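You operate a simulated robot arm through the tools that you are given. There is no shell and no other tool. Be economical: measure what you need, move in short steps, check, and stop when the job is done.

You run a simulated robot arm. Do the job below in one go: nothing can be reset, and whatever is moved stays where it is left.

## Task
Gauge the cake waiting at the curve gate, then send it through.
Fine: use the ring gauge from the steel plate on that cake alone and put it back; lift the gate, run the belt at slow speed, stop it at 1 pcs. Set down upright: ring gauge.

The check looks at the end state, three seconds after you hand in, the way a careful person would. Anything else that was tipped, shoved, dropped, spilled or broken makes it a failure.

## Robot
A 6-joint arm with a two-finger gripper, on a carriage that runs on a rail from [0, -1444] to [0, 696] (x, y) and turns from -158 to 174 degrees about z. Base frame: it is fixed where the carriage stands at the start and does not move with it; the origin is on the floor, on the carriage's upright axis, x ahead of it, y to its left, z up; the surface under the hand at the start is at about z = 890. Units: mm, degrees, N and s.
Its first joint turns from -115.0 to 115.0 degrees. Places, roughly: counter display [700, -900, 1000]; curve gate [1100, -800, 900]; curve lever [700, 0, 1000]; large cake [6000, -2000, 500]; small cake [4500, -1750, 1000]. Payload 3.43 kg.
Tool frame: the origin (TCP) lies between the finger pads and is the grasp point; the fingertips stand 30 mm ahead of it; z points along the fingers, y is the line along which they close. The gripper opens to 104 mm. The gripper's body begins 57 mm behind the TCP.
Orientation is that of the tool frame in the base frame, as a unit quaternion [w, x, y, z]. With the fingers straight down and closing along the base's y, the tool's x points along the base's -x, its y along +y and its z along -z.

## Interface
- The arm moves only by the tool move_arm. Its argument "plan" is a list of rows, each a list of 2 entries, a list of its own where there are three numbers: the shift along the tool's x, y, z in mm, then the turn, a rotation vector about the tool's x, y, z in degrees. In form: [[[dx, dy, dz], [wx, wy, wz]], ...]. A call has 1 to 12 rows; each row is the pose to reach, as a shift and turn from the pose commanded when the call began, along the tool's axes at that moment. "fingers" is the closure, from 0 (fully open) to 1 (shut), set as the call begins (left out, the last holds). Rows are played at 5 a second. More than 50 mm and 8.6 degrees between two rows, or a gripper value outside its range, and nothing of the call is played. A pose out of reach is approached as far as the arm can. The call stops where the force on the tool passes 70 N (or 10 N more than at its start, if that is more) or the arm is blocked; 0.2 s more then pass. Each finger travels about 72 mm/s and halts on what it meets, pressing with about 38 N; the grip force reading is that of the motor and also rises with nothing between the fingers. The clock runs only during rows and for 0.2 s after the last one: add rows that repeat a pose to give the fingers time. It gives the time, the measured TCP pose, the force on the tool (base axes), the opening and the grip force at its end, in the units of the frame above (readings bear some noise), with the torque about the TCP (base axes, N m) and any sound that the robot's microphone picked up, and new pictures: "pictures" is both (left out), scene, wrist or none.
- Cameras (640 x 400 px; columns grow to the right, rows downward): "scene" is now at [13, 158.9, 1855.5]; the picture's right is [-0.43, -0.90, 0.00], its down [-0.63, 0.30, -0.71] and it looks along [0.64, -0.31, -0.70] (base axes); focal length 253 px, centre (320, 200). "wrist" rides on the gripper at [67, 18, -90] in the tool frame; the picture's right is [-0.25, 0.97, 0.00], its down [-0.73, -0.19, -0.66] and it looks along [-0.64, -0.17, 0.75] (tool axes); focal length 218 px, centre (320, 200). There is no depth. A picture from a camera that has moved, and an enlarged one, comes with that camera's place and axes in the base frame and with its lens.
- raise_lower(by): slides the trunk up (or, below 0, down) by that many mm; the arm and the scene camera ride with it, the base frame stays. It gives what a move gives, with no picture.
- drive_base(legs): drives the robot by 1 to 6 legs, each [ahead, left, turn to the left] in mm, mm and degrees, along the robot's own axes; the way and the turn of a leg run together, so that a leg with both is an arc; at most 1500 mm and 180 degrees a leg. The arm and the cameras ride along, it lands a little off, and it stops where it bumps. It keeps to its track: a leg is cut to what the track allows. It gives what a move gives, and a new picture of the scene camera.
- turn_head(pan, tilt): turns the head with the scene camera to pan (to the left, within 155 degrees either way) and tilt (down, from -29 to 69), counted from straight ahead of the robot. It gives what a move gives, and a new picture of the scene camera.
- zoom(camera, box): a new picture of the part [left, top, right, bottom] of that camera's present view, enlarged. The clock stands still meanwhile.
- sign_off(): hands the job in; it is judged then, once.

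Go step by step. Nothing tells you exact positions but the pictures and the camera data: compare them with the known pose of the tool, close in by small moves and look again before you grip or let go. The budget is 120 turns and 260 pictures, counting those below and the enlarged ones. Unless the task says otherwise, let go and move clear before handing in, and close with one line.

The tools are called after "Call:" as name(argument=value, ...) on one line, values as JSON. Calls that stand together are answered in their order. move_arm: Moves the arm, as the interface text tells. Its arguments: {"type":"object","properties":{"plan":{"type":"array","items":{"type":"array"}},"fingers":{"type":"number"},"pictures":{"type":"string","enum":["both","scene","wrist","none"]}},"required":["plan"]} The other tools are called the same way: raise_lower (by) slides the trunk up or down; drive_base (legs) drives the base; turn_head (pan, tilt) turns the head that bears the scene camera; zoom (camera, box) takes an enlarged picture of a part of a camera's view; sign_off () hands the job in.

At the start:

```text
time_s: 0.0
tool_pos: [707.4, -45.3, 1332.0]
tcp_rot: [0.0, 0.001, 1.0, 0.0]
contact_force: [0.0, -0.1, 0.3]
torque: [0.02, 0.03, 0.0]
finger_gap: 103.9
grasp_force: 0.1
trunk travel left (down, up): [-925.0, 65.0]
robot x, y, heading: [2.6, -0.9, -0.1]
head pan, tilt: [-25.6, 44.5]
```

scene: 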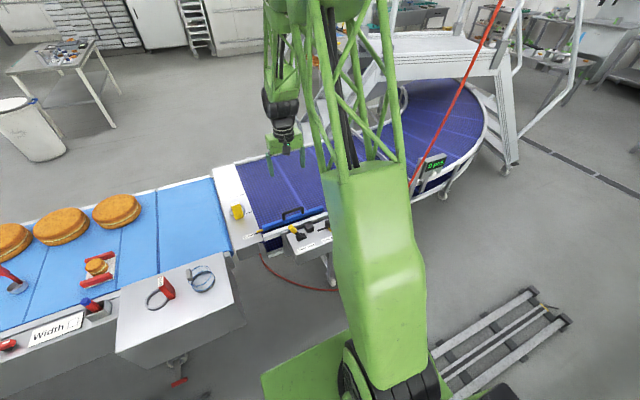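
wrist: 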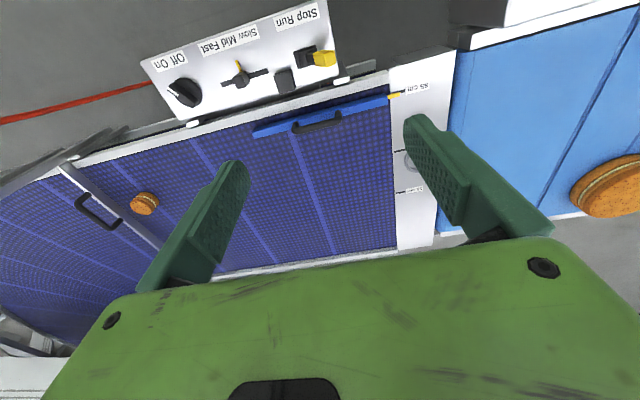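

The scene shows a straight belt at the left with cakes, a steel plate with ring gauges, and a curved blue belt with gates and a control panel. I'll zoom in on the details first.

Call:
zoom(camera="scene", box=[60, 200, 260, 325])

Call:
zoom(camera="wrist", box=[130, 0, 460, 206])

Call:
zoom(camera="wrist", box=[0, 130, 240, 280])

Call:
turn_head(pan=-60, tilt=35)

```text
3.20 times, centred on (160, 262) of scene
camera zoom: at [13.0, 158.9, 1855.5], right [-0.43, -0.9, 0.0], down [-0.63, 0.3, -0.71], along [0.64, -0.31, -0.7], focal length 810 px, centre (832, 0)
```

zoom: 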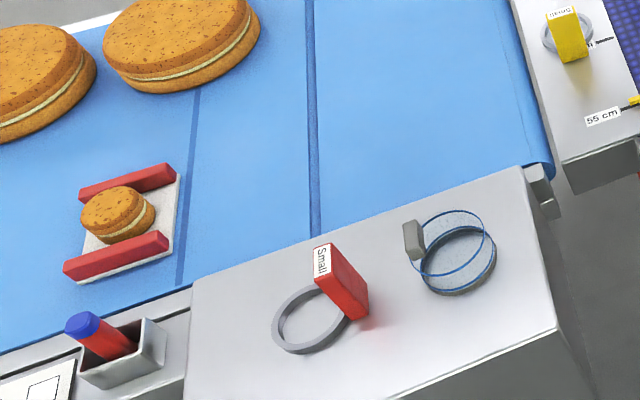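

```text
1.94 times, centred on (295, 103) of wrist
camera zoom: at [641.6, -28.4, 1420.6], right [0.25, 0.97, 0.0], down [0.73, -0.19, 0.66], along [0.64, -0.17, -0.75], focal length 423 px, centre (368, 388)
```

zoom: 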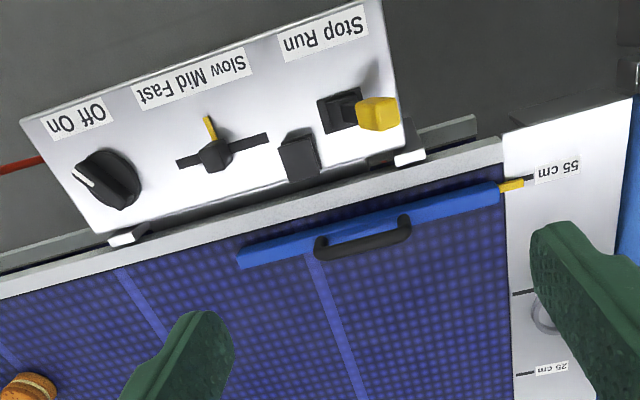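

```text
2.67 times, centred on (120, 205) of wrist
camera zoom: at [641.6, -28.4, 1420.6], right [0.25, 0.97, 0.0], down [0.73, -0.19, 0.66], along [0.64, -0.17, -0.75], focal length 582 px, centre (853, 187)
```

zoom: 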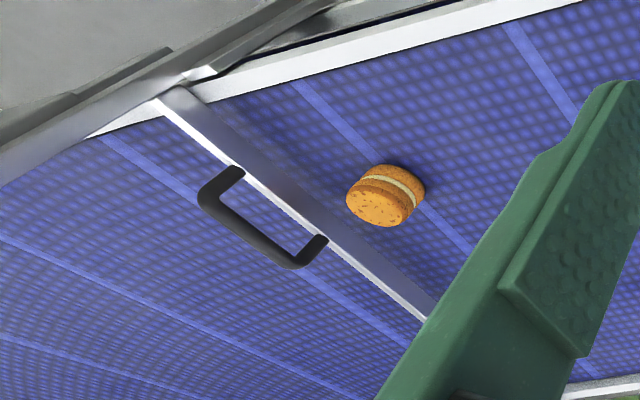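

```text
time_s: 1.0
tool_pos: [708.9, -46.2, 1332.1]
tcp_rot: [0.0, 0.0, 1.0, 0.0]
contact_force: [-0.2, 0.5, 0.0]
torque: [0.01, 0.05, 0.04]
finger_gap: 104.0
grasp_force: 0.0
trunk travel left (down, up): [-925.0, 65.0]
robot x, y, heading: [0.7, -0.1, 0.2]
head pan, tilt: [-60.0, 35.0]
camera scene: at [-16.6, 118.0, 1869.6], right [-0.87, -0.5, 0.0], down [-0.29, 0.5, -0.82], along [0.41, -0.71, -0.57], focal length 253 px, centre (320, 200)
```

scene: 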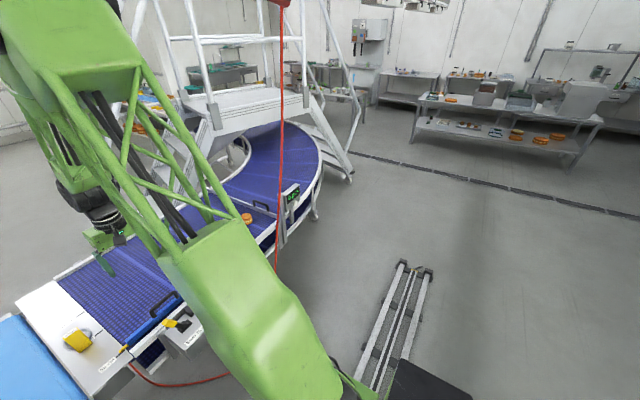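

Call:
zoom(camera="scene", box=[0, 250, 224, 390])

Call:
zoom(camera="scene", box=[210, 150, 338, 260])

Call:
turn_head(pan=10, tilt=45)

```text
2.86 times, centred on (112, 320) of scene
camera zoom: at [-16.6, 118.0, 1869.6], right [-0.87, -0.5, 0.0], down [-0.29, 0.5, -0.82], along [0.41, -0.71, -0.57], focal length 724 px, centre (914, -143)
```

zoom: 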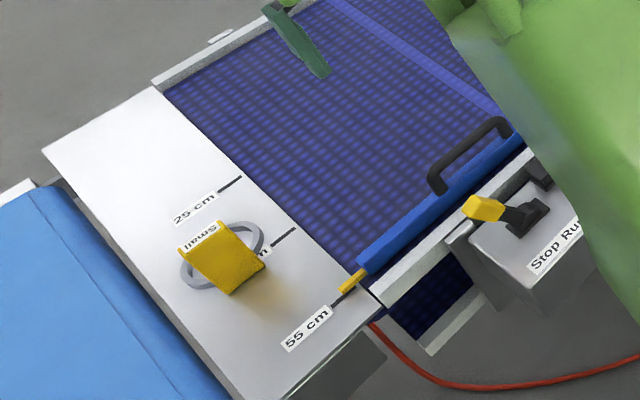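

```text
3.64 times, centred on (274, 205) of scene
camera zoom: at [-16.6, 118.0, 1869.6], right [-0.87, -0.5, 0.0], down [-0.29, 0.5, -0.82], along [0.41, -0.71, -0.57], focal length 921 px, centre (487, 182)
```

zoom: 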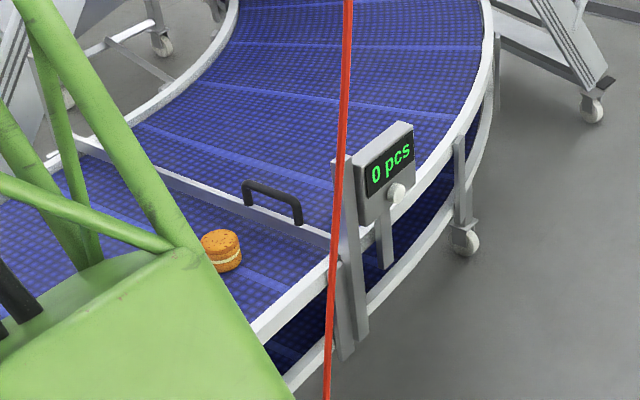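

```text
time_s: 2.4
tool_pos: [708.5, -47.3, 1332.2]
tcp_rot: [0.0, -0.001, 1.0, 0.0]
contact_force: [0.1, -0.2, -0.1]
torque: [-0.01, 0.0, -0.02]
finger_gap: 104.1
grasp_force: 0.0
trunk travel left (down, up): [-925.0, 65.0]
robot x, y, heading: [0.2, 2.3, -0.0]
head pan, tilt: [10.0, 45.0]
camera scene: at [19.4, 208.3, 1854.8], right [0.17, -0.98, 0.0], down [-0.7, -0.12, -0.71], along [0.7, 0.12, -0.71], focal length 253 px, centre (320, 200)
```

scene: 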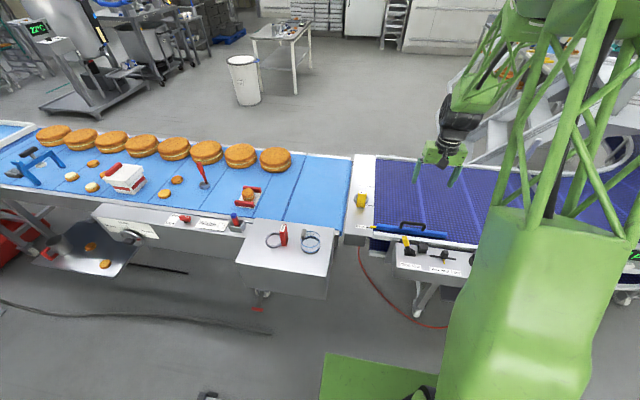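

Call:
zoom(camera="scene", box=[230, 170, 390, 270])

Call:
zoom(camera="scene", box=[0, 120, 240, 270])

Call:
zoom(camera="scene", box=[335, 180, 391, 240])

```text
4.00 times, centred on (310, 220) of scene
camera zoom: at [19.4, 208.3, 1854.8], right [0.17, -0.98, 0.0], down [-0.7, -0.12, -0.71], along [0.7, 0.12, -0.71], focal length 1013 px, centre (360, 120)
```

zoom: 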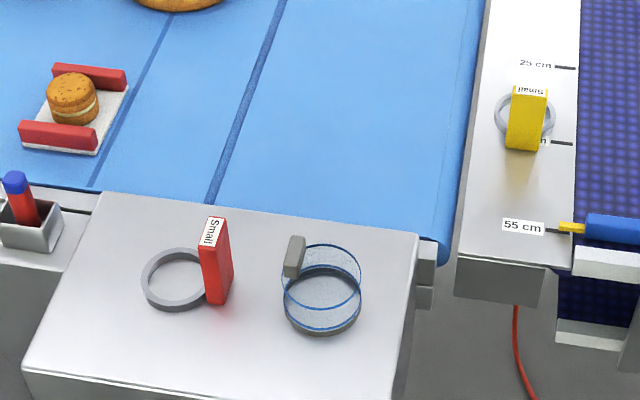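

```text
2.67 times, centred on (120, 195) of scene
camera zoom: at [19.4, 208.3, 1854.8], right [0.17, -0.98, 0.0], down [-0.7, -0.12, -0.71], along [0.7, 0.12, -0.71], focal length 675 px, centre (853, 213)
```

zoom: 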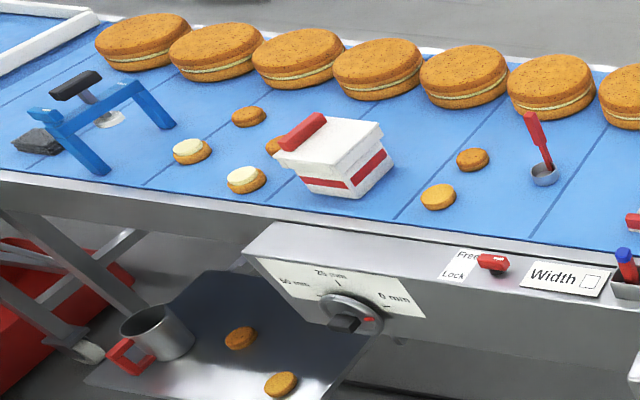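

```text
6.67 times, centred on (363, 210) of scene
camera zoom: at [19.4, 208.3, 1854.8], right [0.17, -0.98, 0.0], down [-0.7, -0.12, -0.71], along [0.7, 0.12, -0.71], focal length 1688 px, centre (33, 133)
```

zoom: 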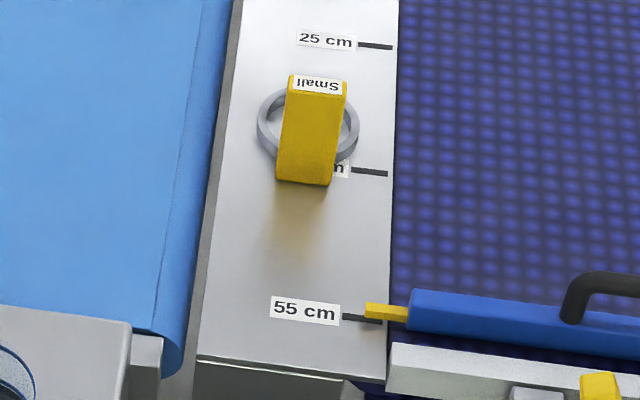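

The robot drives along y on a rail. The gauge the task means looks like the yellow "Small" one on the steel transfer plate at about (1000, 154). I'll drive toward it and look closely.

Call:
drive_base(legs=[[0, 190, 0]])

Call:
move_arm(plan=[[[-40, 0, 40], [0, 0, 0]], [[-80, 0, 80], [0, 0, 0]], [[-110, 0, 120], [0, 0, 0]], [[-110, 0, 160], [0, 0, 0]], [[-110, 0, 200], [0, 0, 0]]], pictures="both")

```text
time_s: 4.0
tool_pos: [708.3, 139.1, 1331.3]
tcp_rot: [0.001, 0.001, 1.0, -0.001]
contact_force: [-0.5, 0.0, -0.5]
torque: [0.0, 0.04, 0.0]
finger_gap: 104.0
grasp_force: 0.0
trunk travel left (down, up): [-925.0, 65.0]
robot x, y, heading: [-3.1, 184.0, -0.1]
head pan, tilt: [10.0, 45.0]
camera scene: at [19.6, 393.5, 1854.7], right [0.17, -0.98, 0.0], down [-0.7, -0.12, -0.71], along [0.7, 0.12, -0.71], focal length 253 px, centre (320, 200)
```

scene: 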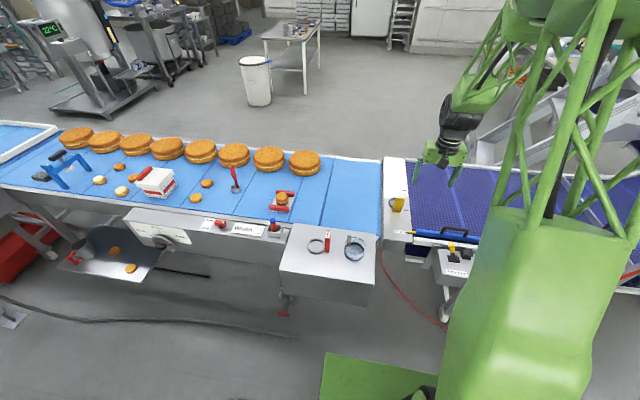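

```text
refused: row 1 steps farther than a row can; nothing moved
```

The drive is fine, but my step was too long. I'll retry with smaller steps.

Call:
move_arm(plan=[[[-25, 0, 40], [0, 0, 0]], [[-50, 0, 80], [0, 0, 0]], [[-75, 0, 120], [0, 0, 0]], [[-100, 0, 160], [0, 0, 0]], [[-110, 0, 200], [0, 0, 0]], [[-110, 0, 200], [0, 0, 0]]], pictures="wrist")

```text
time_s: 5.4
tool_pos: [820.2, 137.8, 1129.3]
tcp_rot: [-0.001, 0.001, 1.0, 0.0]
contact_force: [1.0, -0.1, -0.5]
torque: [-0.01, 0.02, -0.01]
finger_gap: 104.0
grasp_force: 0.1
trunk travel left (down, up): [-925.0, 65.0]
robot x, y, heading: [-1.4, 187.2, -0.1]
head pan, tilt: [10.0, 45.0]
camera wrist: at [752.7, 155.7, 1218.3], right [0.25, 0.97, 0.0], down [0.73, -0.19, 0.66], along [0.64, -0.17, -0.75], focal length 218 px, centre (320, 200)
```

wrist: 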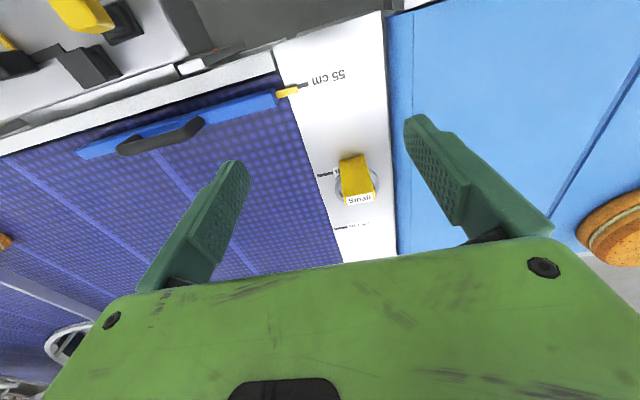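

Call:
zoom(camera="wrist", box=[300, 130, 412, 200])

Call:
zoom(camera="wrist", box=[0, 0, 240, 150])

Call:
zoom(camera="scene", box=[360, 150, 472, 290])

```text
5.71 times, centred on (356, 165) of wrist
camera zoom: at [752.7, 155.7, 1218.3], right [0.25, 0.97, 0.0], down [0.73, -0.19, 0.66], along [0.64, -0.17, -0.75], focal length 1247 px, centre (114, 400)
```

zoom: 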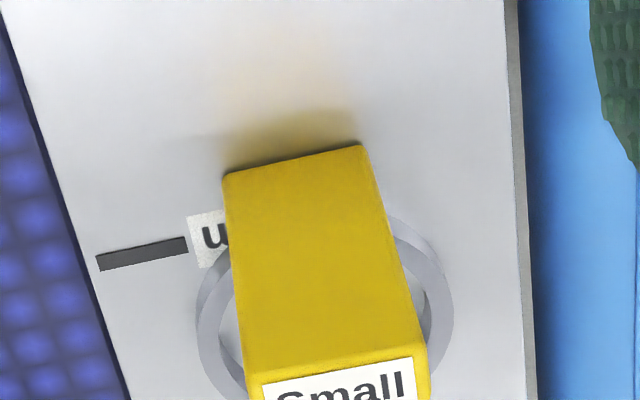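

```text
2.67 times, centred on (120, 75) of wrist
camera zoom: at [752.7, 155.7, 1218.3], right [0.25, 0.97, 0.0], down [0.73, -0.19, 0.66], along [0.64, -0.17, -0.75], focal length 582 px, centre (853, 533)
```

zoom: 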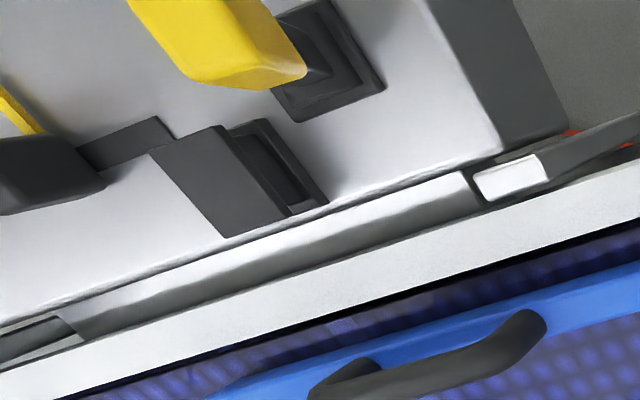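

```text
2.86 times, centred on (416, 220) of scene
camera zoom: at [20.0, 392.9, 1854.9], right [0.17, -0.98, 0.0], down [-0.7, -0.12, -0.71], along [0.7, 0.12, -0.71], focal length 724 px, centre (46, 143)
```

zoom: 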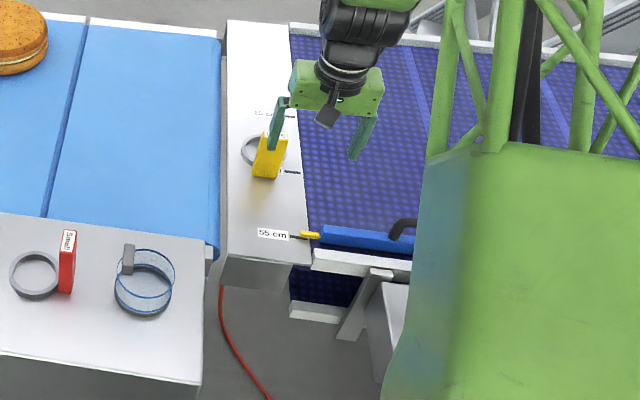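

The handle is an upright slab about 41 mm wide in y, near x≈950–970, y≈157, with its top at about z≈990. I'll move closer to confirm.

Call:
move_arm(plan=[[[-40, 10, 0], [0, 0, 0]], [[-70, 19, 0], [0, 0, 0]], [[-70, 19, 40], [0, 0, 0]], [[-70, 19, 60], [0, 0, 0]], [[-70, 19, 60], [0, 0, 0]]], pictures="both")

```text
time_s: 6.6
tool_pos: [886.6, 156.2, 1071.5]
tcp_rot: [-0.001, 0.001, 1.0, 0.0]
contact_force: [-0.5, 0.8, 0.3]
torque: [0.02, -0.03, 0.0]
finger_gap: 103.9
grasp_force: 0.0
trunk travel left (down, up): [-925.0, 65.0]
robot x, y, heading: [-0.1, 185.5, -0.4]
head pan, tilt: [10.0, 45.0]
camera scene: at [19.2, 392.9, 1854.9], right [0.17, -0.98, 0.0], down [-0.7, -0.12, -0.71], along [0.7, 0.12, -0.71], focal length 253 px, centre (320, 200)
camera wrist: at [819.7, 174.3, 1160.2], right [0.25, 0.97, 0.0], down [0.73, -0.19, 0.66], along [0.64, -0.17, -0.75], focal length 218 px, centre (320, 200)
```

scene: 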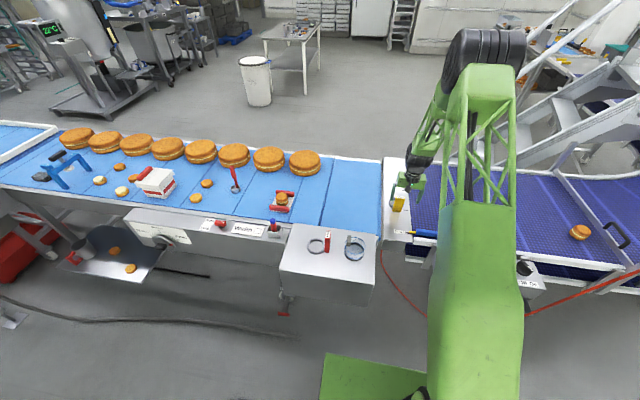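
wrist: 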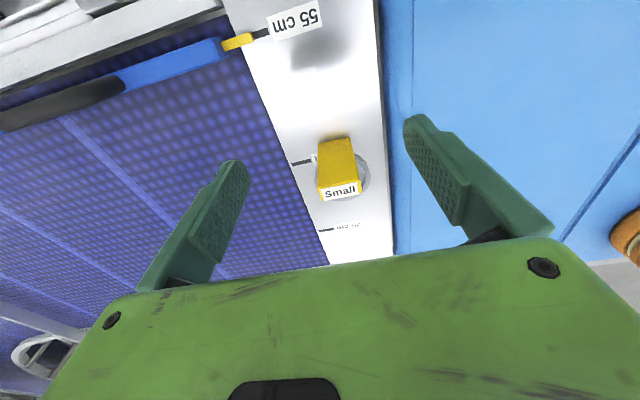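

Call:
zoom(camera="wrist", box=[280, 120, 408, 200])

Call:
zoom(camera="scene", box=[375, 165, 439, 245])

```text
5.00 times, centred on (344, 160) of wrist
camera zoom: at [819.7, 174.3, 1160.2], right [0.25, 0.97, 0.0], down [0.73, -0.19, 0.66], along [0.64, -0.17, -0.75], focal length 1091 px, centre (200, 400)
```

zoom: 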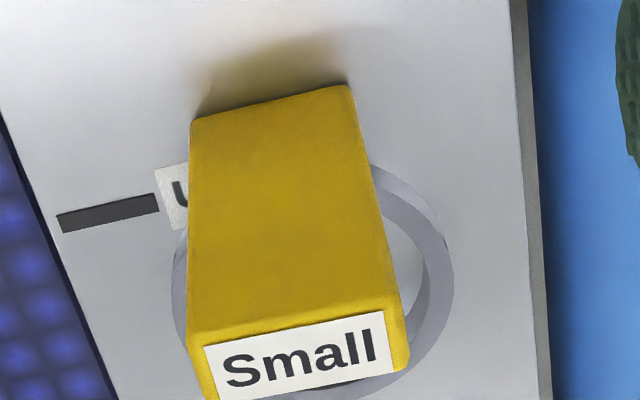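

```text
5.00 times, centred on (407, 205) of scene
camera zoom: at [19.2, 392.9, 1854.9], right [0.17, -0.98, 0.0], down [-0.7, -0.12, -0.71], along [0.7, 0.12, -0.71], focal length 1266 px, centre (-115, 175)
```

zoom: 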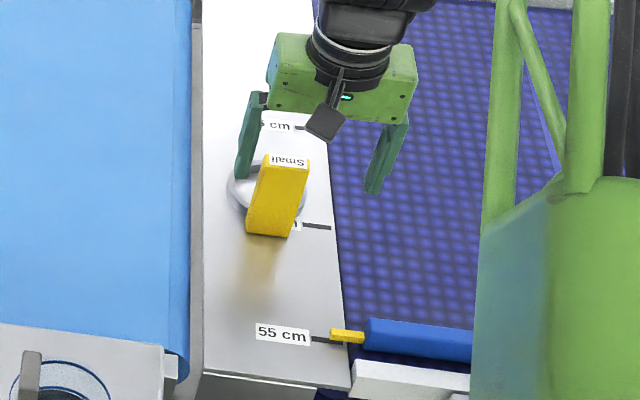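

Triangulated, the handle spans x 947–974, y 137–179, z 900–980. I'll go over it, descend and grip.

Call:
move_arm(plan=[[[-40, 2, 0], [0, 0, 0]], [[-76, 2, 0], [0, 0, 0]], [[-76, 2, 40], [0, 0, 0]], [[-76, 2, 80], [0, 0, 0]], [[-76, 2, 112], [0, 0, 0]], [[-76, 2, 112], [0, 0, 0]]], pictures="both")

```text
time_s: 8.0
tool_pos: [964.8, 159.2, 958.8]
tcp_rot: [-0.001, 0.001, 1.0, 0.0]
contact_force: [0.3, 0.1, -0.1]
torque: [0.03, -0.02, 0.01]
finger_gap: 104.1
grasp_force: 0.1
trunk travel left (down, up): [-925.0, 65.0]
robot x, y, heading: [0.5, 181.6, 0.1]
head pan, tilt: [10.0, 45.0]
camera scene: at [20.0, 392.9, 1854.9], right [0.17, -0.98, 0.0], down [-0.7, -0.12, -0.71], along [0.7, 0.12, -0.71], focal length 253 px, centre (320, 200)
camera wrist: at [898.1, 176.3, 1048.0], right [0.25, 0.97, 0.0], down [0.73, -0.19, 0.66], along [0.64, -0.17, -0.75], focal length 218 px, centre (320, 200)
```

scene: 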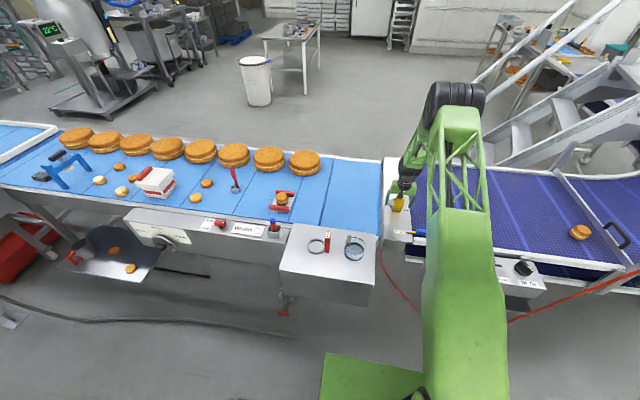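
wrist: 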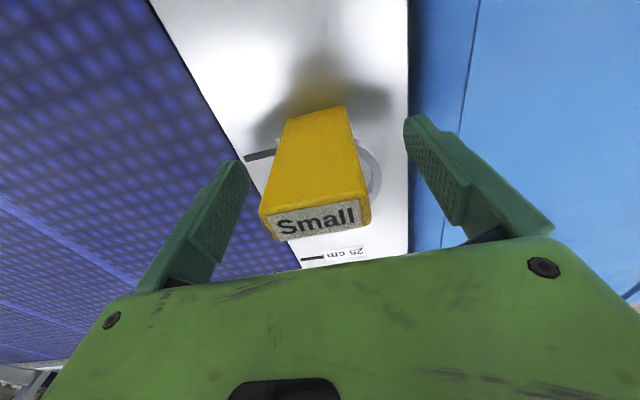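

Handle is between the fingers. I'll close.

Call:
move_arm(plan=[[[0, 0, 0], [0, 0, 0]], [[0, 0, 0], [0, 0, 0]], [[0, 0, 0], [0, 0, 0]], [[0, 0, 0], [0, 0, 0]], [[0, 0, 0], [0, 0, 0]], [[0, 0, 0], [0, 0, 0]]], fingers=1, pictures="wrist")

```text
time_s: 9.4
tool_pos: [964.2, 158.2, 959.3]
tcp_rot: [0.0, 0.001, 1.0, 0.0]
contact_force: [-0.2, 0.7, 0.2]
torque: [-0.02, -0.02, 0.02]
finger_gap: 43.0
grasp_force: 38.0
trunk travel left (down, up): [-925.0, 65.0]
robot x, y, heading: [-1.8, 184.8, -0.0]
head pan, tilt: [10.0, 45.0]
camera wrist: at [897.8, 176.3, 1048.2], right [0.25, 0.97, 0.0], down [0.73, -0.19, 0.66], along [0.64, -0.17, -0.75], focal length 218 px, centre (320, 200)
```

wrist: 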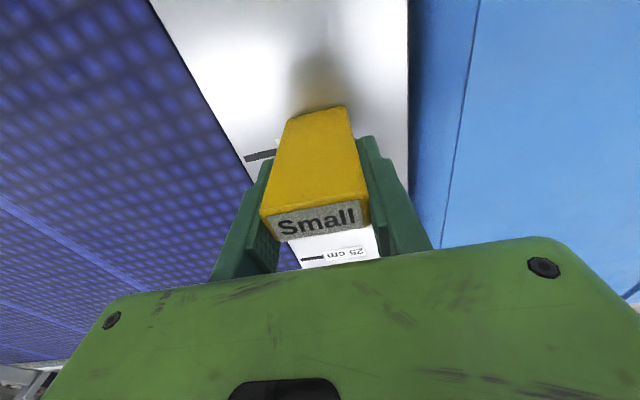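

Gripped at 43 mm. Lifting.

Call:
move_arm(plan=[[[0, 0, -15], [0, 0, 0]], [[0, 0, -50], [0, 0, 0]], [[0, 0, -90], [0, 0, 0]], [[0, 0, -130], [0, 0, 0]], [[0, 0, -160], [0, 0, 0]], [[0, 0, -160], [0, 0, 0]]], pictures="both")

```text
time_s: 10.8
tool_pos: [966.5, 156.5, 1120.0]
tcp_rot: [0.0, 0.001, 1.0, -0.001]
contact_force: [1.3, 0.3, -1.4]
torque: [0.02, -0.04, 0.0]
finger_gap: 43.2
grasp_force: 37.6
trunk travel left (down, up): [-925.0, 65.0]
robot x, y, heading: [0.3, 186.4, 0.0]
head pan, tilt: [10.0, 45.0]
camera scene: at [19.7, 392.9, 1854.8], right [0.17, -0.98, 0.0], down [-0.7, -0.12, -0.71], along [0.7, 0.12, -0.71], focal length 253 px, centre (320, 200)
camera wrist: at [898.4, 174.1, 1208.7], right [0.25, 0.97, 0.0], down [0.73, -0.19, 0.66], along [0.64, -0.17, -0.75], focal length 218 px, centre (320, 200)
```

scene: 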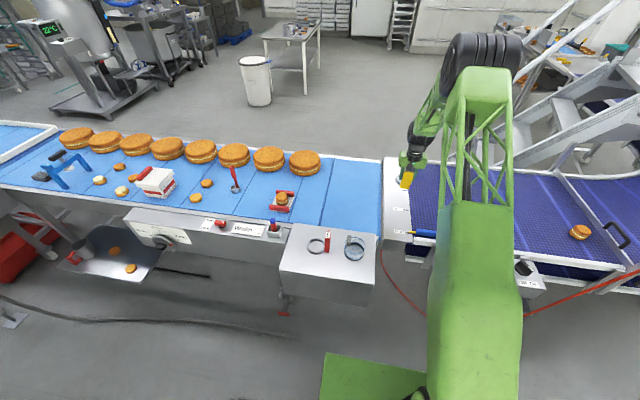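
wrist: 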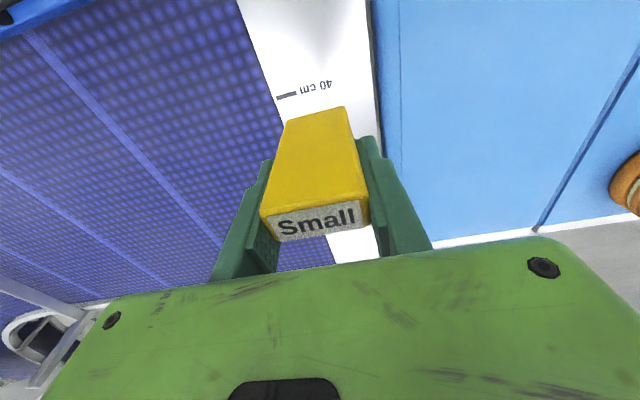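

Ring gauge is held. There is a red cable hanging near the gate that I must locate before driving. I'll look that way.

Call:
turn_head(pan=-70, tilt=20)

Call:
turn_head(pan=-70, tilt=50)

```text
time_s: 12.3
tool_pos: [965.5, 156.6, 1120.0]
tcp_rot: [0.0, 0.001, 1.0, 0.0]
contact_force: [0.2, 0.2, -0.8]
torque: [0.0, -0.02, -0.03]
finger_gap: 43.1
grasp_force: 38.0
trunk travel left (down, up): [-925.0, 65.0]
robot x, y, heading: [0.5, 183.3, -0.2]
head pan, tilt: [-70.0, 20.0]
camera scene: at [-28.6, 291.3, 1893.5], right [-0.94, -0.34, 0.0], down [-0.12, 0.32, -0.94], along [0.32, -0.88, -0.34], focal length 253 px, centre (320, 200)
```

scene: 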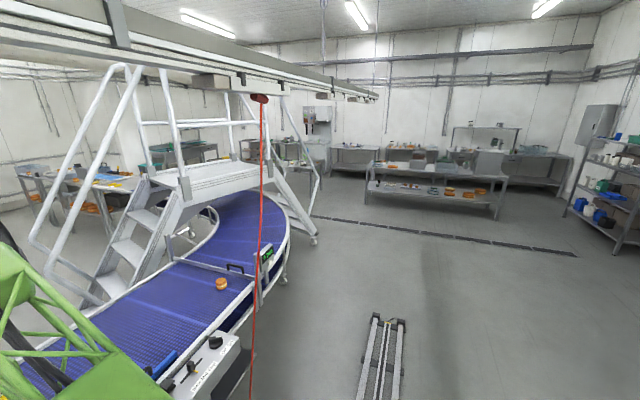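

```text
time_s: 13.3
tool_pos: [965.7, 156.2, 1119.5]
tcp_rot: [0.001, 0.001, 1.0, 0.0]
contact_force: [-0.8, -0.1, -1.2]
torque: [-0.01, -0.01, -0.01]
finger_gap: 43.1
grasp_force: 37.4
trunk travel left (down, up): [-925.0, 65.0]
robot x, y, heading: [-0.1, 182.6, -0.2]
head pan, tilt: [-70.0, 50.0]
camera scene: at [-34.1, 306.4, 1848.0], right [-0.94, -0.34, 0.0], down [-0.26, 0.72, -0.64], along [0.22, -0.6, -0.77], focal length 253 px, centre (320, 200)
```

scene: 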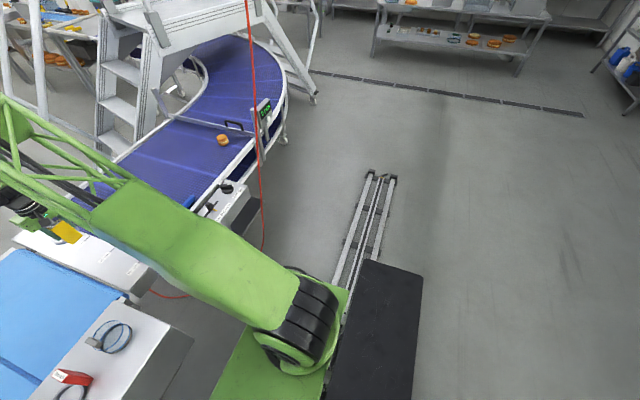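

The red cable hangs at about (635, -615), rising to the overhead beam at about x≈600, z≈2000. I must retract the arm and pass it on the robot's side, then approach the cake from y≈-980. First retract a little and watch the elbow.

Call:
move_arm(plan=[[[40, 0, -10], [0, 0, 0]], [[80, 0, -20], [0, 0, 0]], [[120, 0, -30], [0, 0, 0]], [[160, 0, -40], [0, 0, 0]], [[200, 0, -50], [0, 0, 0]], [[240, 0, -60], [0, 0, 0]], [[280, 0, -60], [0, 0, 0]], [[320, 0, -60], [0, 0, 0]], [[320, 0, -60], [0, 0, 0]]], pictures="none")

Call:
turn_head(pan=-20, tilt=0)

```text
time_s: 15.3
tool_pos: [643.5, 158.8, 1178.2]
tcp_rot: [0.0, 0.001, 1.0, -0.001]
contact_force: [-0.4, -0.2, 0.1]
torque: [0.0, -0.01, -0.02]
finger_gap: 43.0
grasp_force: 38.0
trunk travel left (down, up): [-925.0, 65.0]
robot x, y, heading: [-0.9, 185.6, -0.0]
head pan, tilt: [-70.0, 50.0]
```

```text
time_s: 16.4
tool_pos: [645.6, 159.5, 1177.5]
tcp_rot: [0.0, 0.001, 1.0, 0.0]
contact_force: [0.4, 0.0, -1.5]
torque: [0.02, -0.02, 0.03]
finger_gap: 43.2
grasp_force: 37.6
trunk travel left (down, up): [-925.0, 65.0]
robot x, y, heading: [0.9, 186.7, -0.2]
head pan, tilt: [-20.0, 0.0]
camera scene: at [24.2, 347.9, 1925.7], right [-0.34, -0.94, 0.0], down [0.0, 0.0, -1.0], along [0.94, -0.34, 0.0], focal length 253 px, centre (320, 200)
```

scene: 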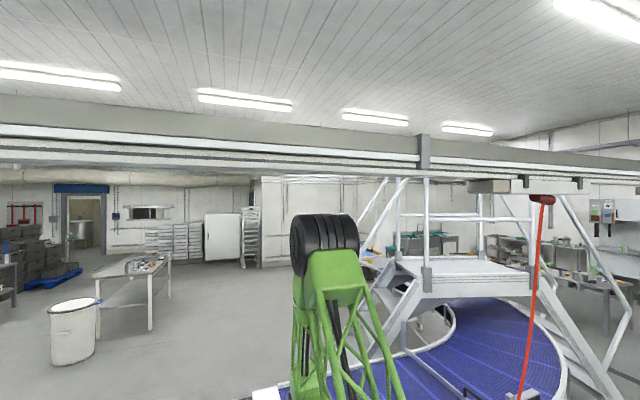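

Elbow top is at about 1900, under the beam at about 1985. I'll lower the trunk by 100 for margin, then retract and swing the arm to +y.

Call:
raise_lower(by=-80)

Call:
move_arm(plan=[[[40, 20, 0], [0, 0, 0]], [[75, 50, 0], [0, 0, 0]], [[90, 95, 0], [0, 0, 0]], [[105, 140, 0], [0, 0, 0]], [[120, 185, 0], [0, 0, 0]], [[140, 230, 0], [0, 0, 0]], [[165, 270, 0], [0, 0, 0]], [[190, 310, 0], [0, 0, 0]], [[220, 348, 0], [0, 0, 0]], [[250, 385, 0], [0, 0, 0]], [[250, 385, 0], [0, 0, 0]]], pictures="scene")

```text
time_s: 17.6
tool_pos: [644.5, 161.5, 1097.1]
tcp_rot: [0.0, 0.0, 1.0, 0.0]
contact_force: [-1.1, 0.3, -0.1]
torque: [0.01, 0.0, 0.01]
finger_gap: 43.0
grasp_force: 38.4
trunk travel left (down, up): [-845.0, 145.0]
robot x, y, heading: [2.3, 186.0, -0.4]
head pan, tilt: [-20.0, 0.0]
```

```text
time_s: 20.0
tool_pos: [391.7, 544.2, 1095.0]
tcp_rot: [0.0, 0.0, 1.0, -0.001]
contact_force: [-1.2, 0.6, -0.6]
torque: [-0.01, -0.05, -0.01]
finger_gap: 42.9
grasp_force: 38.0
trunk travel left (down, up): [-845.0, 145.0]
robot x, y, heading: [-0.0, 183.9, -0.2]
head pan, tilt: [-20.0, 0.0]
camera scene: at [23.3, 348.4, 1845.7], right [-0.34, -0.94, 0.0], down [0.0, 0.0, -1.0], along [0.94, -0.34, 0.0], focal length 253 px, centre (320, 200)
```

scene: 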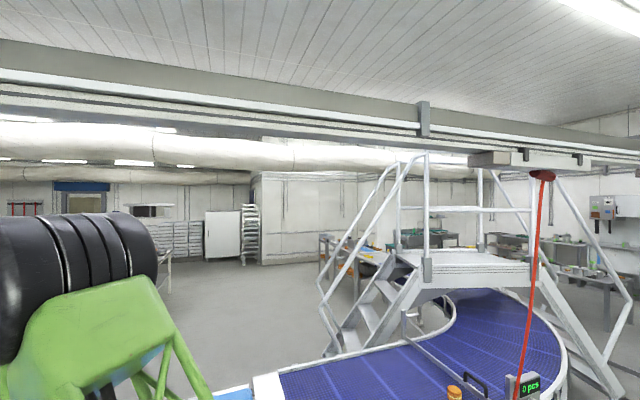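

Clear so far. I'll drive along the rail in two legs, with a look at the cable midway.

Call:
drive_base(legs=[[0, -550, 0]])

```text
time_s: 23.4
tool_pos: [391.5, -19.4, 1095.2]
tcp_rot: [0.0, -0.002, 1.0, 0.0]
contact_force: [-1.0, 0.0, -1.5]
torque: [-0.02, -0.01, 0.01]
finger_gap: 43.0
grasp_force: 38.3
trunk travel left (down, up): [-845.0, 145.0]
robot x, y, heading: [0.6, -378.7, 0.1]
head pan, tilt: [-20.0, 0.0]
camera scene: at [23.3, -216.7, 1845.8], right [-0.34, -0.94, 0.0], down [0.0, 0.0, -1.0], along [0.94, -0.34, 0.0], focal length 253 px, centre (320, 200)
```

scene: 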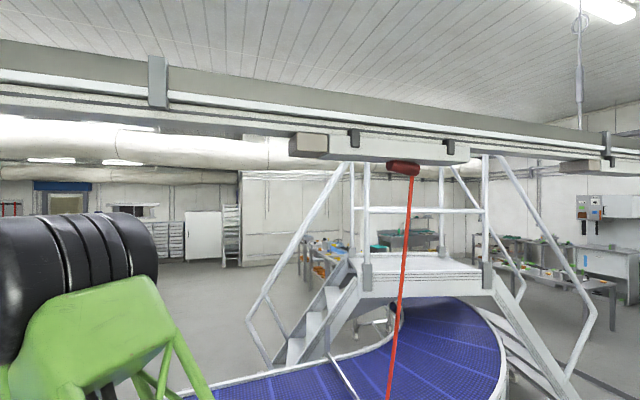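

Cable now triangulated: about (561,-637) at z 1929 to (650,-640) at z 1050. The folded arm stays inside x<480, so driving on is safe.

Call:
drive_base(legs=[[0, -600, 0]])

Call:
turn_head(pan=15, tilt=35)

```text
time_s: 26.9
tool_pos: [392.3, -616.6, 1094.3]
tcp_rot: [-0.001, -0.002, 1.0, -0.001]
contact_force: [0.8, 0.0, -0.5]
torque: [0.01, 0.03, 0.04]
finger_gap: 43.1
grasp_force: 37.8
trunk travel left (down, up): [-845.0, 145.0]
robot x, y, heading: [5.8, -974.8, 0.5]
head pan, tilt: [-20.0, 0.0]
camera scene: at [23.4, -812.9, 1845.8], right [-0.34, -0.94, 0.0], down [0.0, 0.0, -1.0], along [0.94, -0.34, 0.0], focal length 253 px, centre (320, 200)
```

scene: 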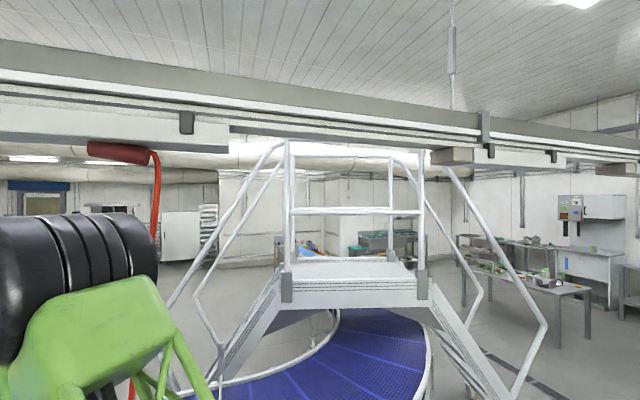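

```text
time_s: 27.9
tool_pos: [391.5, -615.7, 1094.9]
tcp_rot: [0.0, -0.002, 1.0, 0.0]
contact_force: [-0.7, -0.6, 0.5]
torque: [0.01, 0.0, 0.02]
finger_gap: 42.9
grasp_force: 38.1
trunk travel left (down, up): [-845.0, 145.0]
robot x, y, heading: [0.9, -976.1, 0.4]
head pan, tilt: [15.0, 35.0]
camera scene: at [23.8, -759.2, 1789.7], right [0.26, -0.97, 0.0], down [-0.55, -0.15, -0.82], along [0.79, 0.21, -0.57], focal length 253 px, centre (320, 200)
```

scene: 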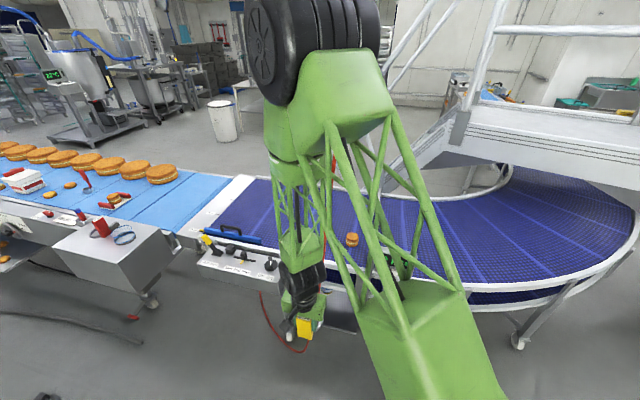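

Past the cable. Now swing the arm right and extend along the line from the robot axis to the cake, passing about 140 mm south of the cable and above the display.

Call:
move_arm(plan=[[[-30, -35, -10], [0, 0, 0]], [[-60, -73, -20], [0, 0, 0]], [[-85, -114, -30], [0, 0, 0]], [[-105, -158, -40], [0, 0, 0]], [[-125, -203, -45], [0, 0, 0]], [[-125, -203, -45], [0, 0, 0]]], pictures="scene")

```text
time_s: 29.3
tool_pos: [519.8, -818.0, 1140.1]
tcp_rot: [0.0, -0.002, 1.0, -0.001]
contact_force: [0.6, 0.7, -1.3]
torque: [0.01, 0.01, 0.0]
finger_gap: 43.2
grasp_force: 38.4
trunk travel left (down, up): [-845.0, 145.0]
robot x, y, heading: [0.2, -975.2, 0.4]
head pan, tilt: [15.0, 35.0]
camera scene: at [24.0, -759.6, 1789.5], right [0.26, -0.96, 0.0], down [-0.55, -0.15, -0.82], along [0.79, 0.22, -0.57], focal length 253 px, centre (320, 200)
```

scene: 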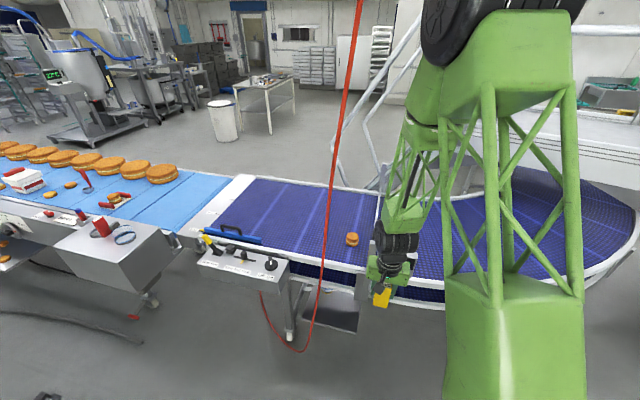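

Clear view; cable is off to the left. Extend now.

Call:
move_arm(plan=[[[-43, 12, 0], [0, 0, 0]], [[-86, 24, 0], [0, 0, 0]], [[-129, 36, 0], [0, 0, 0]], [[-172, 48, 0], [0, 0, 0]], [[-215, 60, 0], [0, 0, 0]], [[-258, 72, 0], [0, 0, 0]], [[-280, 78, 0], [0, 0, 0]], [[-280, 78, 0], [0, 0, 0]]], pictures="both")

```text
time_s: 31.1
tool_pos: [795.7, -738.3, 1140.2]
tcp_rot: [0.001, -0.001, 1.0, 0.0]
contact_force: [-6.5, -0.9, -1.2]
torque: [0.0, 0.54, -0.12]
finger_gap: 43.0
grasp_force: 37.9
trunk travel left (down, up): [-845.0, 145.0]
robot x, y, heading: [-3.2, -977.4, -0.0]
head pan, tilt: [15.0, 35.0]
camera scene: at [23.4, -759.2, 1789.7], right [0.26, -0.96, 0.0], down [-0.55, -0.15, -0.82], along [0.79, 0.21, -0.57], focal length 253 px, centre (320, 200)
camera wrist: at [728.8, -720.5, 1228.9], right [0.25, 0.97, 0.0], down [0.73, -0.19, 0.66], along [0.64, -0.16, -0.75], focal length 218 px, centre (320, 200)
```

scene: 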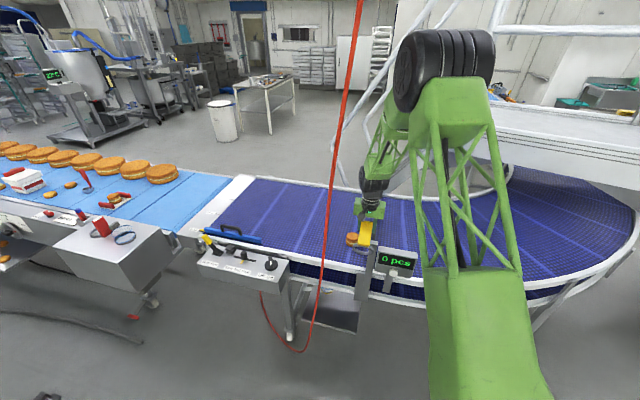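
wrist: 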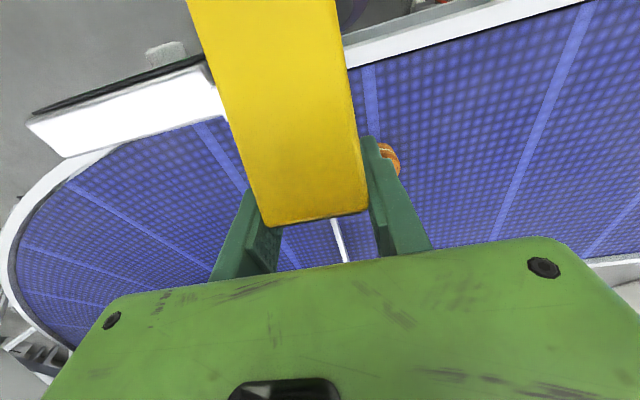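

There's a contact: force -6.5 N in x and the gauge has tilted in the grip, so the ring caught something, probably the post near the display. I'll look before moving.

Call:
zoom(camera="scene", box=[310, 180, 438, 300])

```text
3.33 times, centred on (374, 240) of scene
camera zoom: at [23.4, -759.2, 1789.7], right [0.26, -0.96, 0.0], down [-0.55, -0.15, -0.82], along [0.79, 0.21, -0.57], focal length 844 px, centre (140, 67)
```

zoom: 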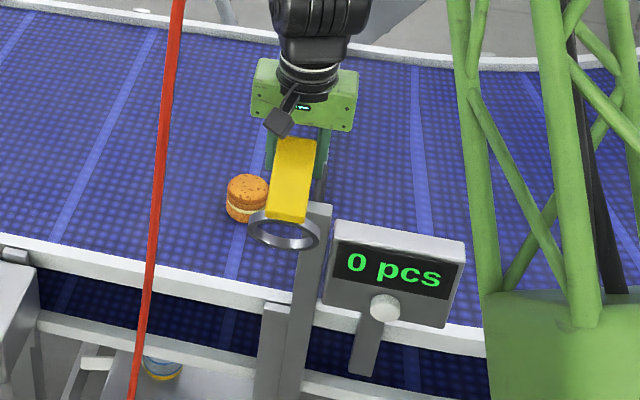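

The ring hit the tall gate post from the robot side and rotated in the grip. The post and display look in place. I'll back straight off.

Call:
move_arm(plan=[[[20, -2, 0], [0, 0, 0]], [[50, -4, 0], [0, 0, 0]], [[90, -4, -10], [0, 0, 0]], [[120, -4, -40], [0, 0, 0]], [[120, -4, -80], [0, 0, 0]], [[120, -4, -80], [0, 0, 0]]], pictures="both")

Call:
zoom(camera="scene", box=[310, 180, 438, 300])

```text
time_s: 32.5
tool_pos: [679.4, -743.1, 1217.0]
tcp_rot: [0.0, -0.002, 1.0, -0.001]
contact_force: [-0.2, -0.7, -0.9]
torque: [0.01, -0.07, 0.0]
finger_gap: 43.1
grasp_force: 37.9
trunk travel left (down, up): [-845.0, 145.0]
robot x, y, heading: [2.9, -975.8, 0.3]
head pan, tilt: [15.0, 35.0]
camera scene: at [23.7, -759.2, 1789.6], right [0.26, -0.96, 0.0], down [-0.55, -0.15, -0.82], along [0.79, 0.21, -0.57], focal length 253 px, centre (320, 200)
camera wrist: at [612.1, -725.3, 1305.7], right [0.25, 0.97, 0.0], down [0.73, -0.19, 0.66], along [0.64, -0.16, -0.75], focal length 218 px, centre (320, 200)
```

scene: 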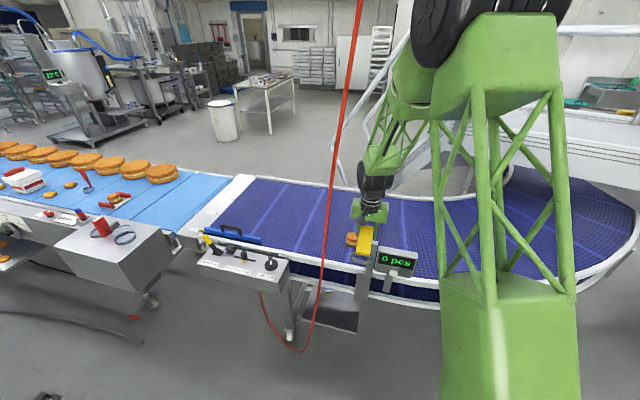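
wrist: 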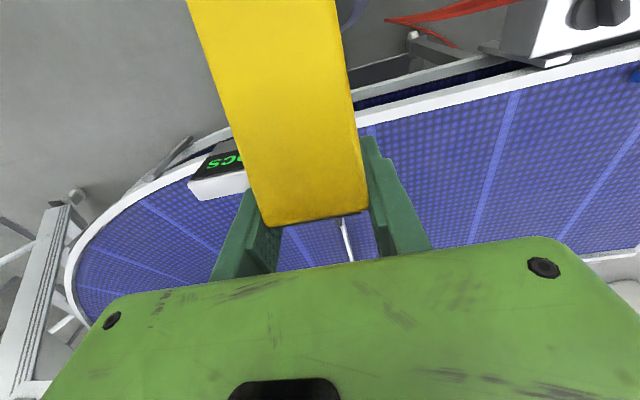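

```text
3.33 times, centred on (374, 240) of scene
camera zoom: at [23.7, -759.2, 1789.6], right [0.26, -0.96, 0.0], down [-0.55, -0.15, -0.82], along [0.79, 0.21, -0.57], focal length 844 px, centre (140, 67)
```

zoom: 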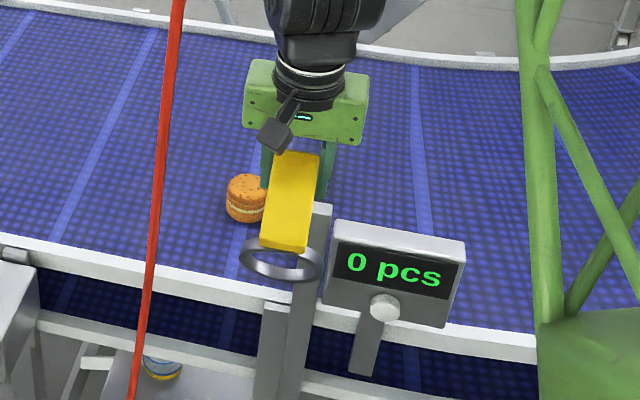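

Nothing else moved. The gauge rotated about 70° in the grip, with the handle end now pointing at the robot. I'll regrasp it: retract, go to clear belt south of the display, tilt the gripper so the gauge is upright, set it down on empty belt and re-grip from above.

Call:
move_arm(plan=[[[40, -10, 0], [0, 0, 0]], [[80, -30, 0], [0, 0, 0]], [[110, -65, 0], [0, 0, 0]], [[110, -110, 0], [0, 0, 0]], [[110, -155, 0], [0, 0, 0]], [[110, -195, 0], [0, 0, 0]], [[110, -233, 0], [0, 0, 0]], [[110, -233, 0], [0, 0, 0]]], pictures="none")

Call:
drive_base(legs=[[0, -110, 0]])

```text
time_s: 34.3
tool_pos: [570.0, -976.6, 1218.2]
tcp_rot: [0.0, -0.002, 1.0, -0.001]
contact_force: [-0.9, -1.4, -0.7]
torque: [0.03, -0.04, -0.03]
finger_gap: 43.3
grasp_force: 38.1
trunk travel left (down, up): [-845.0, 145.0]
robot x, y, heading: [-1.4, -977.4, 0.1]
head pan, tilt: [15.0, 35.0]
```

```text
time_s: 35.5
tool_pos: [569.4, -1085.4, 1218.2]
tcp_rot: [0.0, -0.001, 1.0, 0.0]
contact_force: [0.4, -0.1, -1.5]
torque: [0.04, -0.02, -0.01]
finger_gap: 43.3
grasp_force: 37.9
trunk travel left (down, up): [-845.0, 145.0]
robot x, y, heading: [3.4, -1086.6, 0.0]
head pan, tilt: [15.0, 35.0]
camera scene: at [24.0, -867.7, 1789.7], right [0.26, -0.97, 0.0], down [-0.55, -0.15, -0.82], along [0.79, 0.21, -0.57], focal length 253 px, centre (320, 200)
```

scene: 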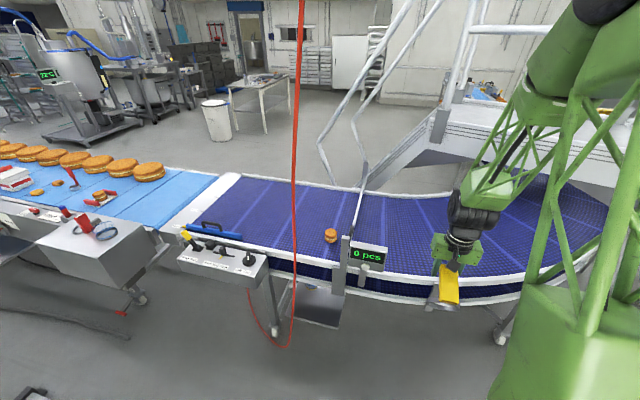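

Good view. Now tilt the gripper gradually (−72° about tool y) while extending over the empty belt, staying high.

Call:
move_arm(plan=[[[-25, 0, 0], [0, -8, 0]], [[-50, 0, 0], [0, -16, 0]], [[-75, 0, 0], [0, -24, 0]], [[-100, 0, 0], [0, -32, 0]], [[-125, 0, 0], [0, -40, 0]], [[-150, 0, 0], [0, -48, 0]], [[-175, 0, 0], [0, -56, 0]], [[-200, 0, 0], [0, -64, 0]], [[-225, 0, 0], [0, -70, 0]], [[-225, 0, 0], [0, -70, 0]]], pictures="both")

```text
time_s: 37.8
tool_pos: [798.6, -1083.9, 1219.2]
tcp_rot: [0.574, 0.001, 0.819, -0.001]
contact_force: [0.0, -0.5, -0.9]
torque: [0.01, -0.02, 0.04]
finger_gap: 42.9
grasp_force: 38.1
trunk travel left (down, up): [-845.0, 145.0]
robot x, y, heading: [-0.8, -1085.0, 0.0]
head pan, tilt: [15.0, 35.0]
camera scene: at [24.5, -867.2, 1789.7], right [0.26, -0.97, 0.0], down [-0.55, -0.15, -0.82], along [0.79, 0.21, -0.57], focal length 253 px, centre (320, 200)
camera wrist: at [690.8, -1065.9, 1185.6], right [0.08, 0.97, 0.24], down [-0.37, -0.19, 0.91], along [0.93, -0.16, 0.34], focal length 218 px, centre (320, 200)
```

scene: 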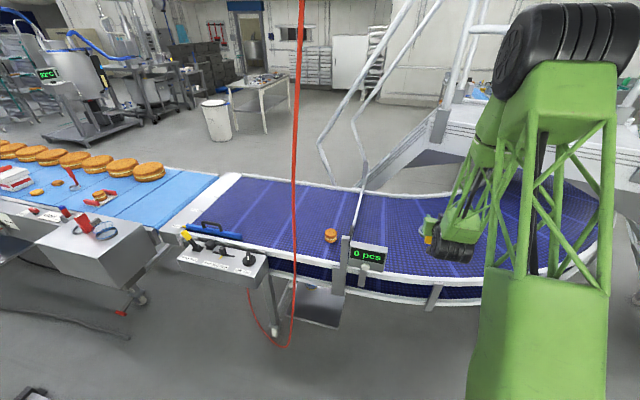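
wrist: 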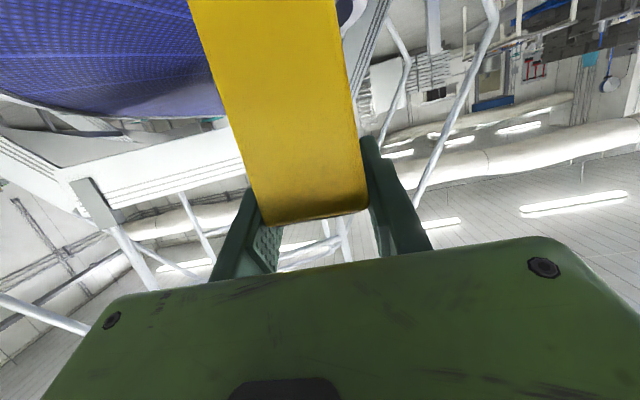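

Call:
zoom(camera="scene", box=[400, 190, 500, 270])

```text
5.00 times, centred on (450, 230) of scene
camera zoom: at [24.5, -867.2, 1789.7], right [0.26, -0.97, 0.0], down [-0.55, -0.15, -0.82], along [0.79, 0.21, -0.57], focal length 1266 px, centre (-330, 50)
```

zoom: 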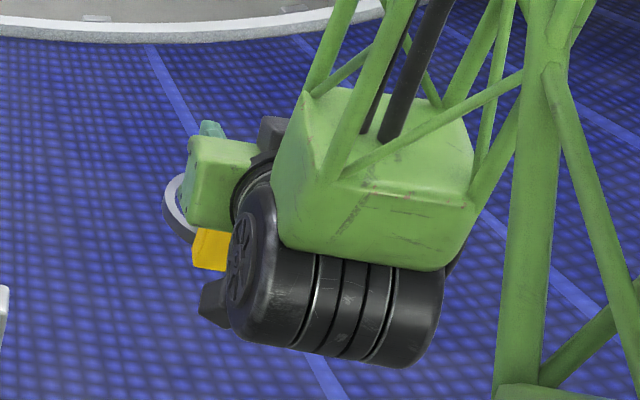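

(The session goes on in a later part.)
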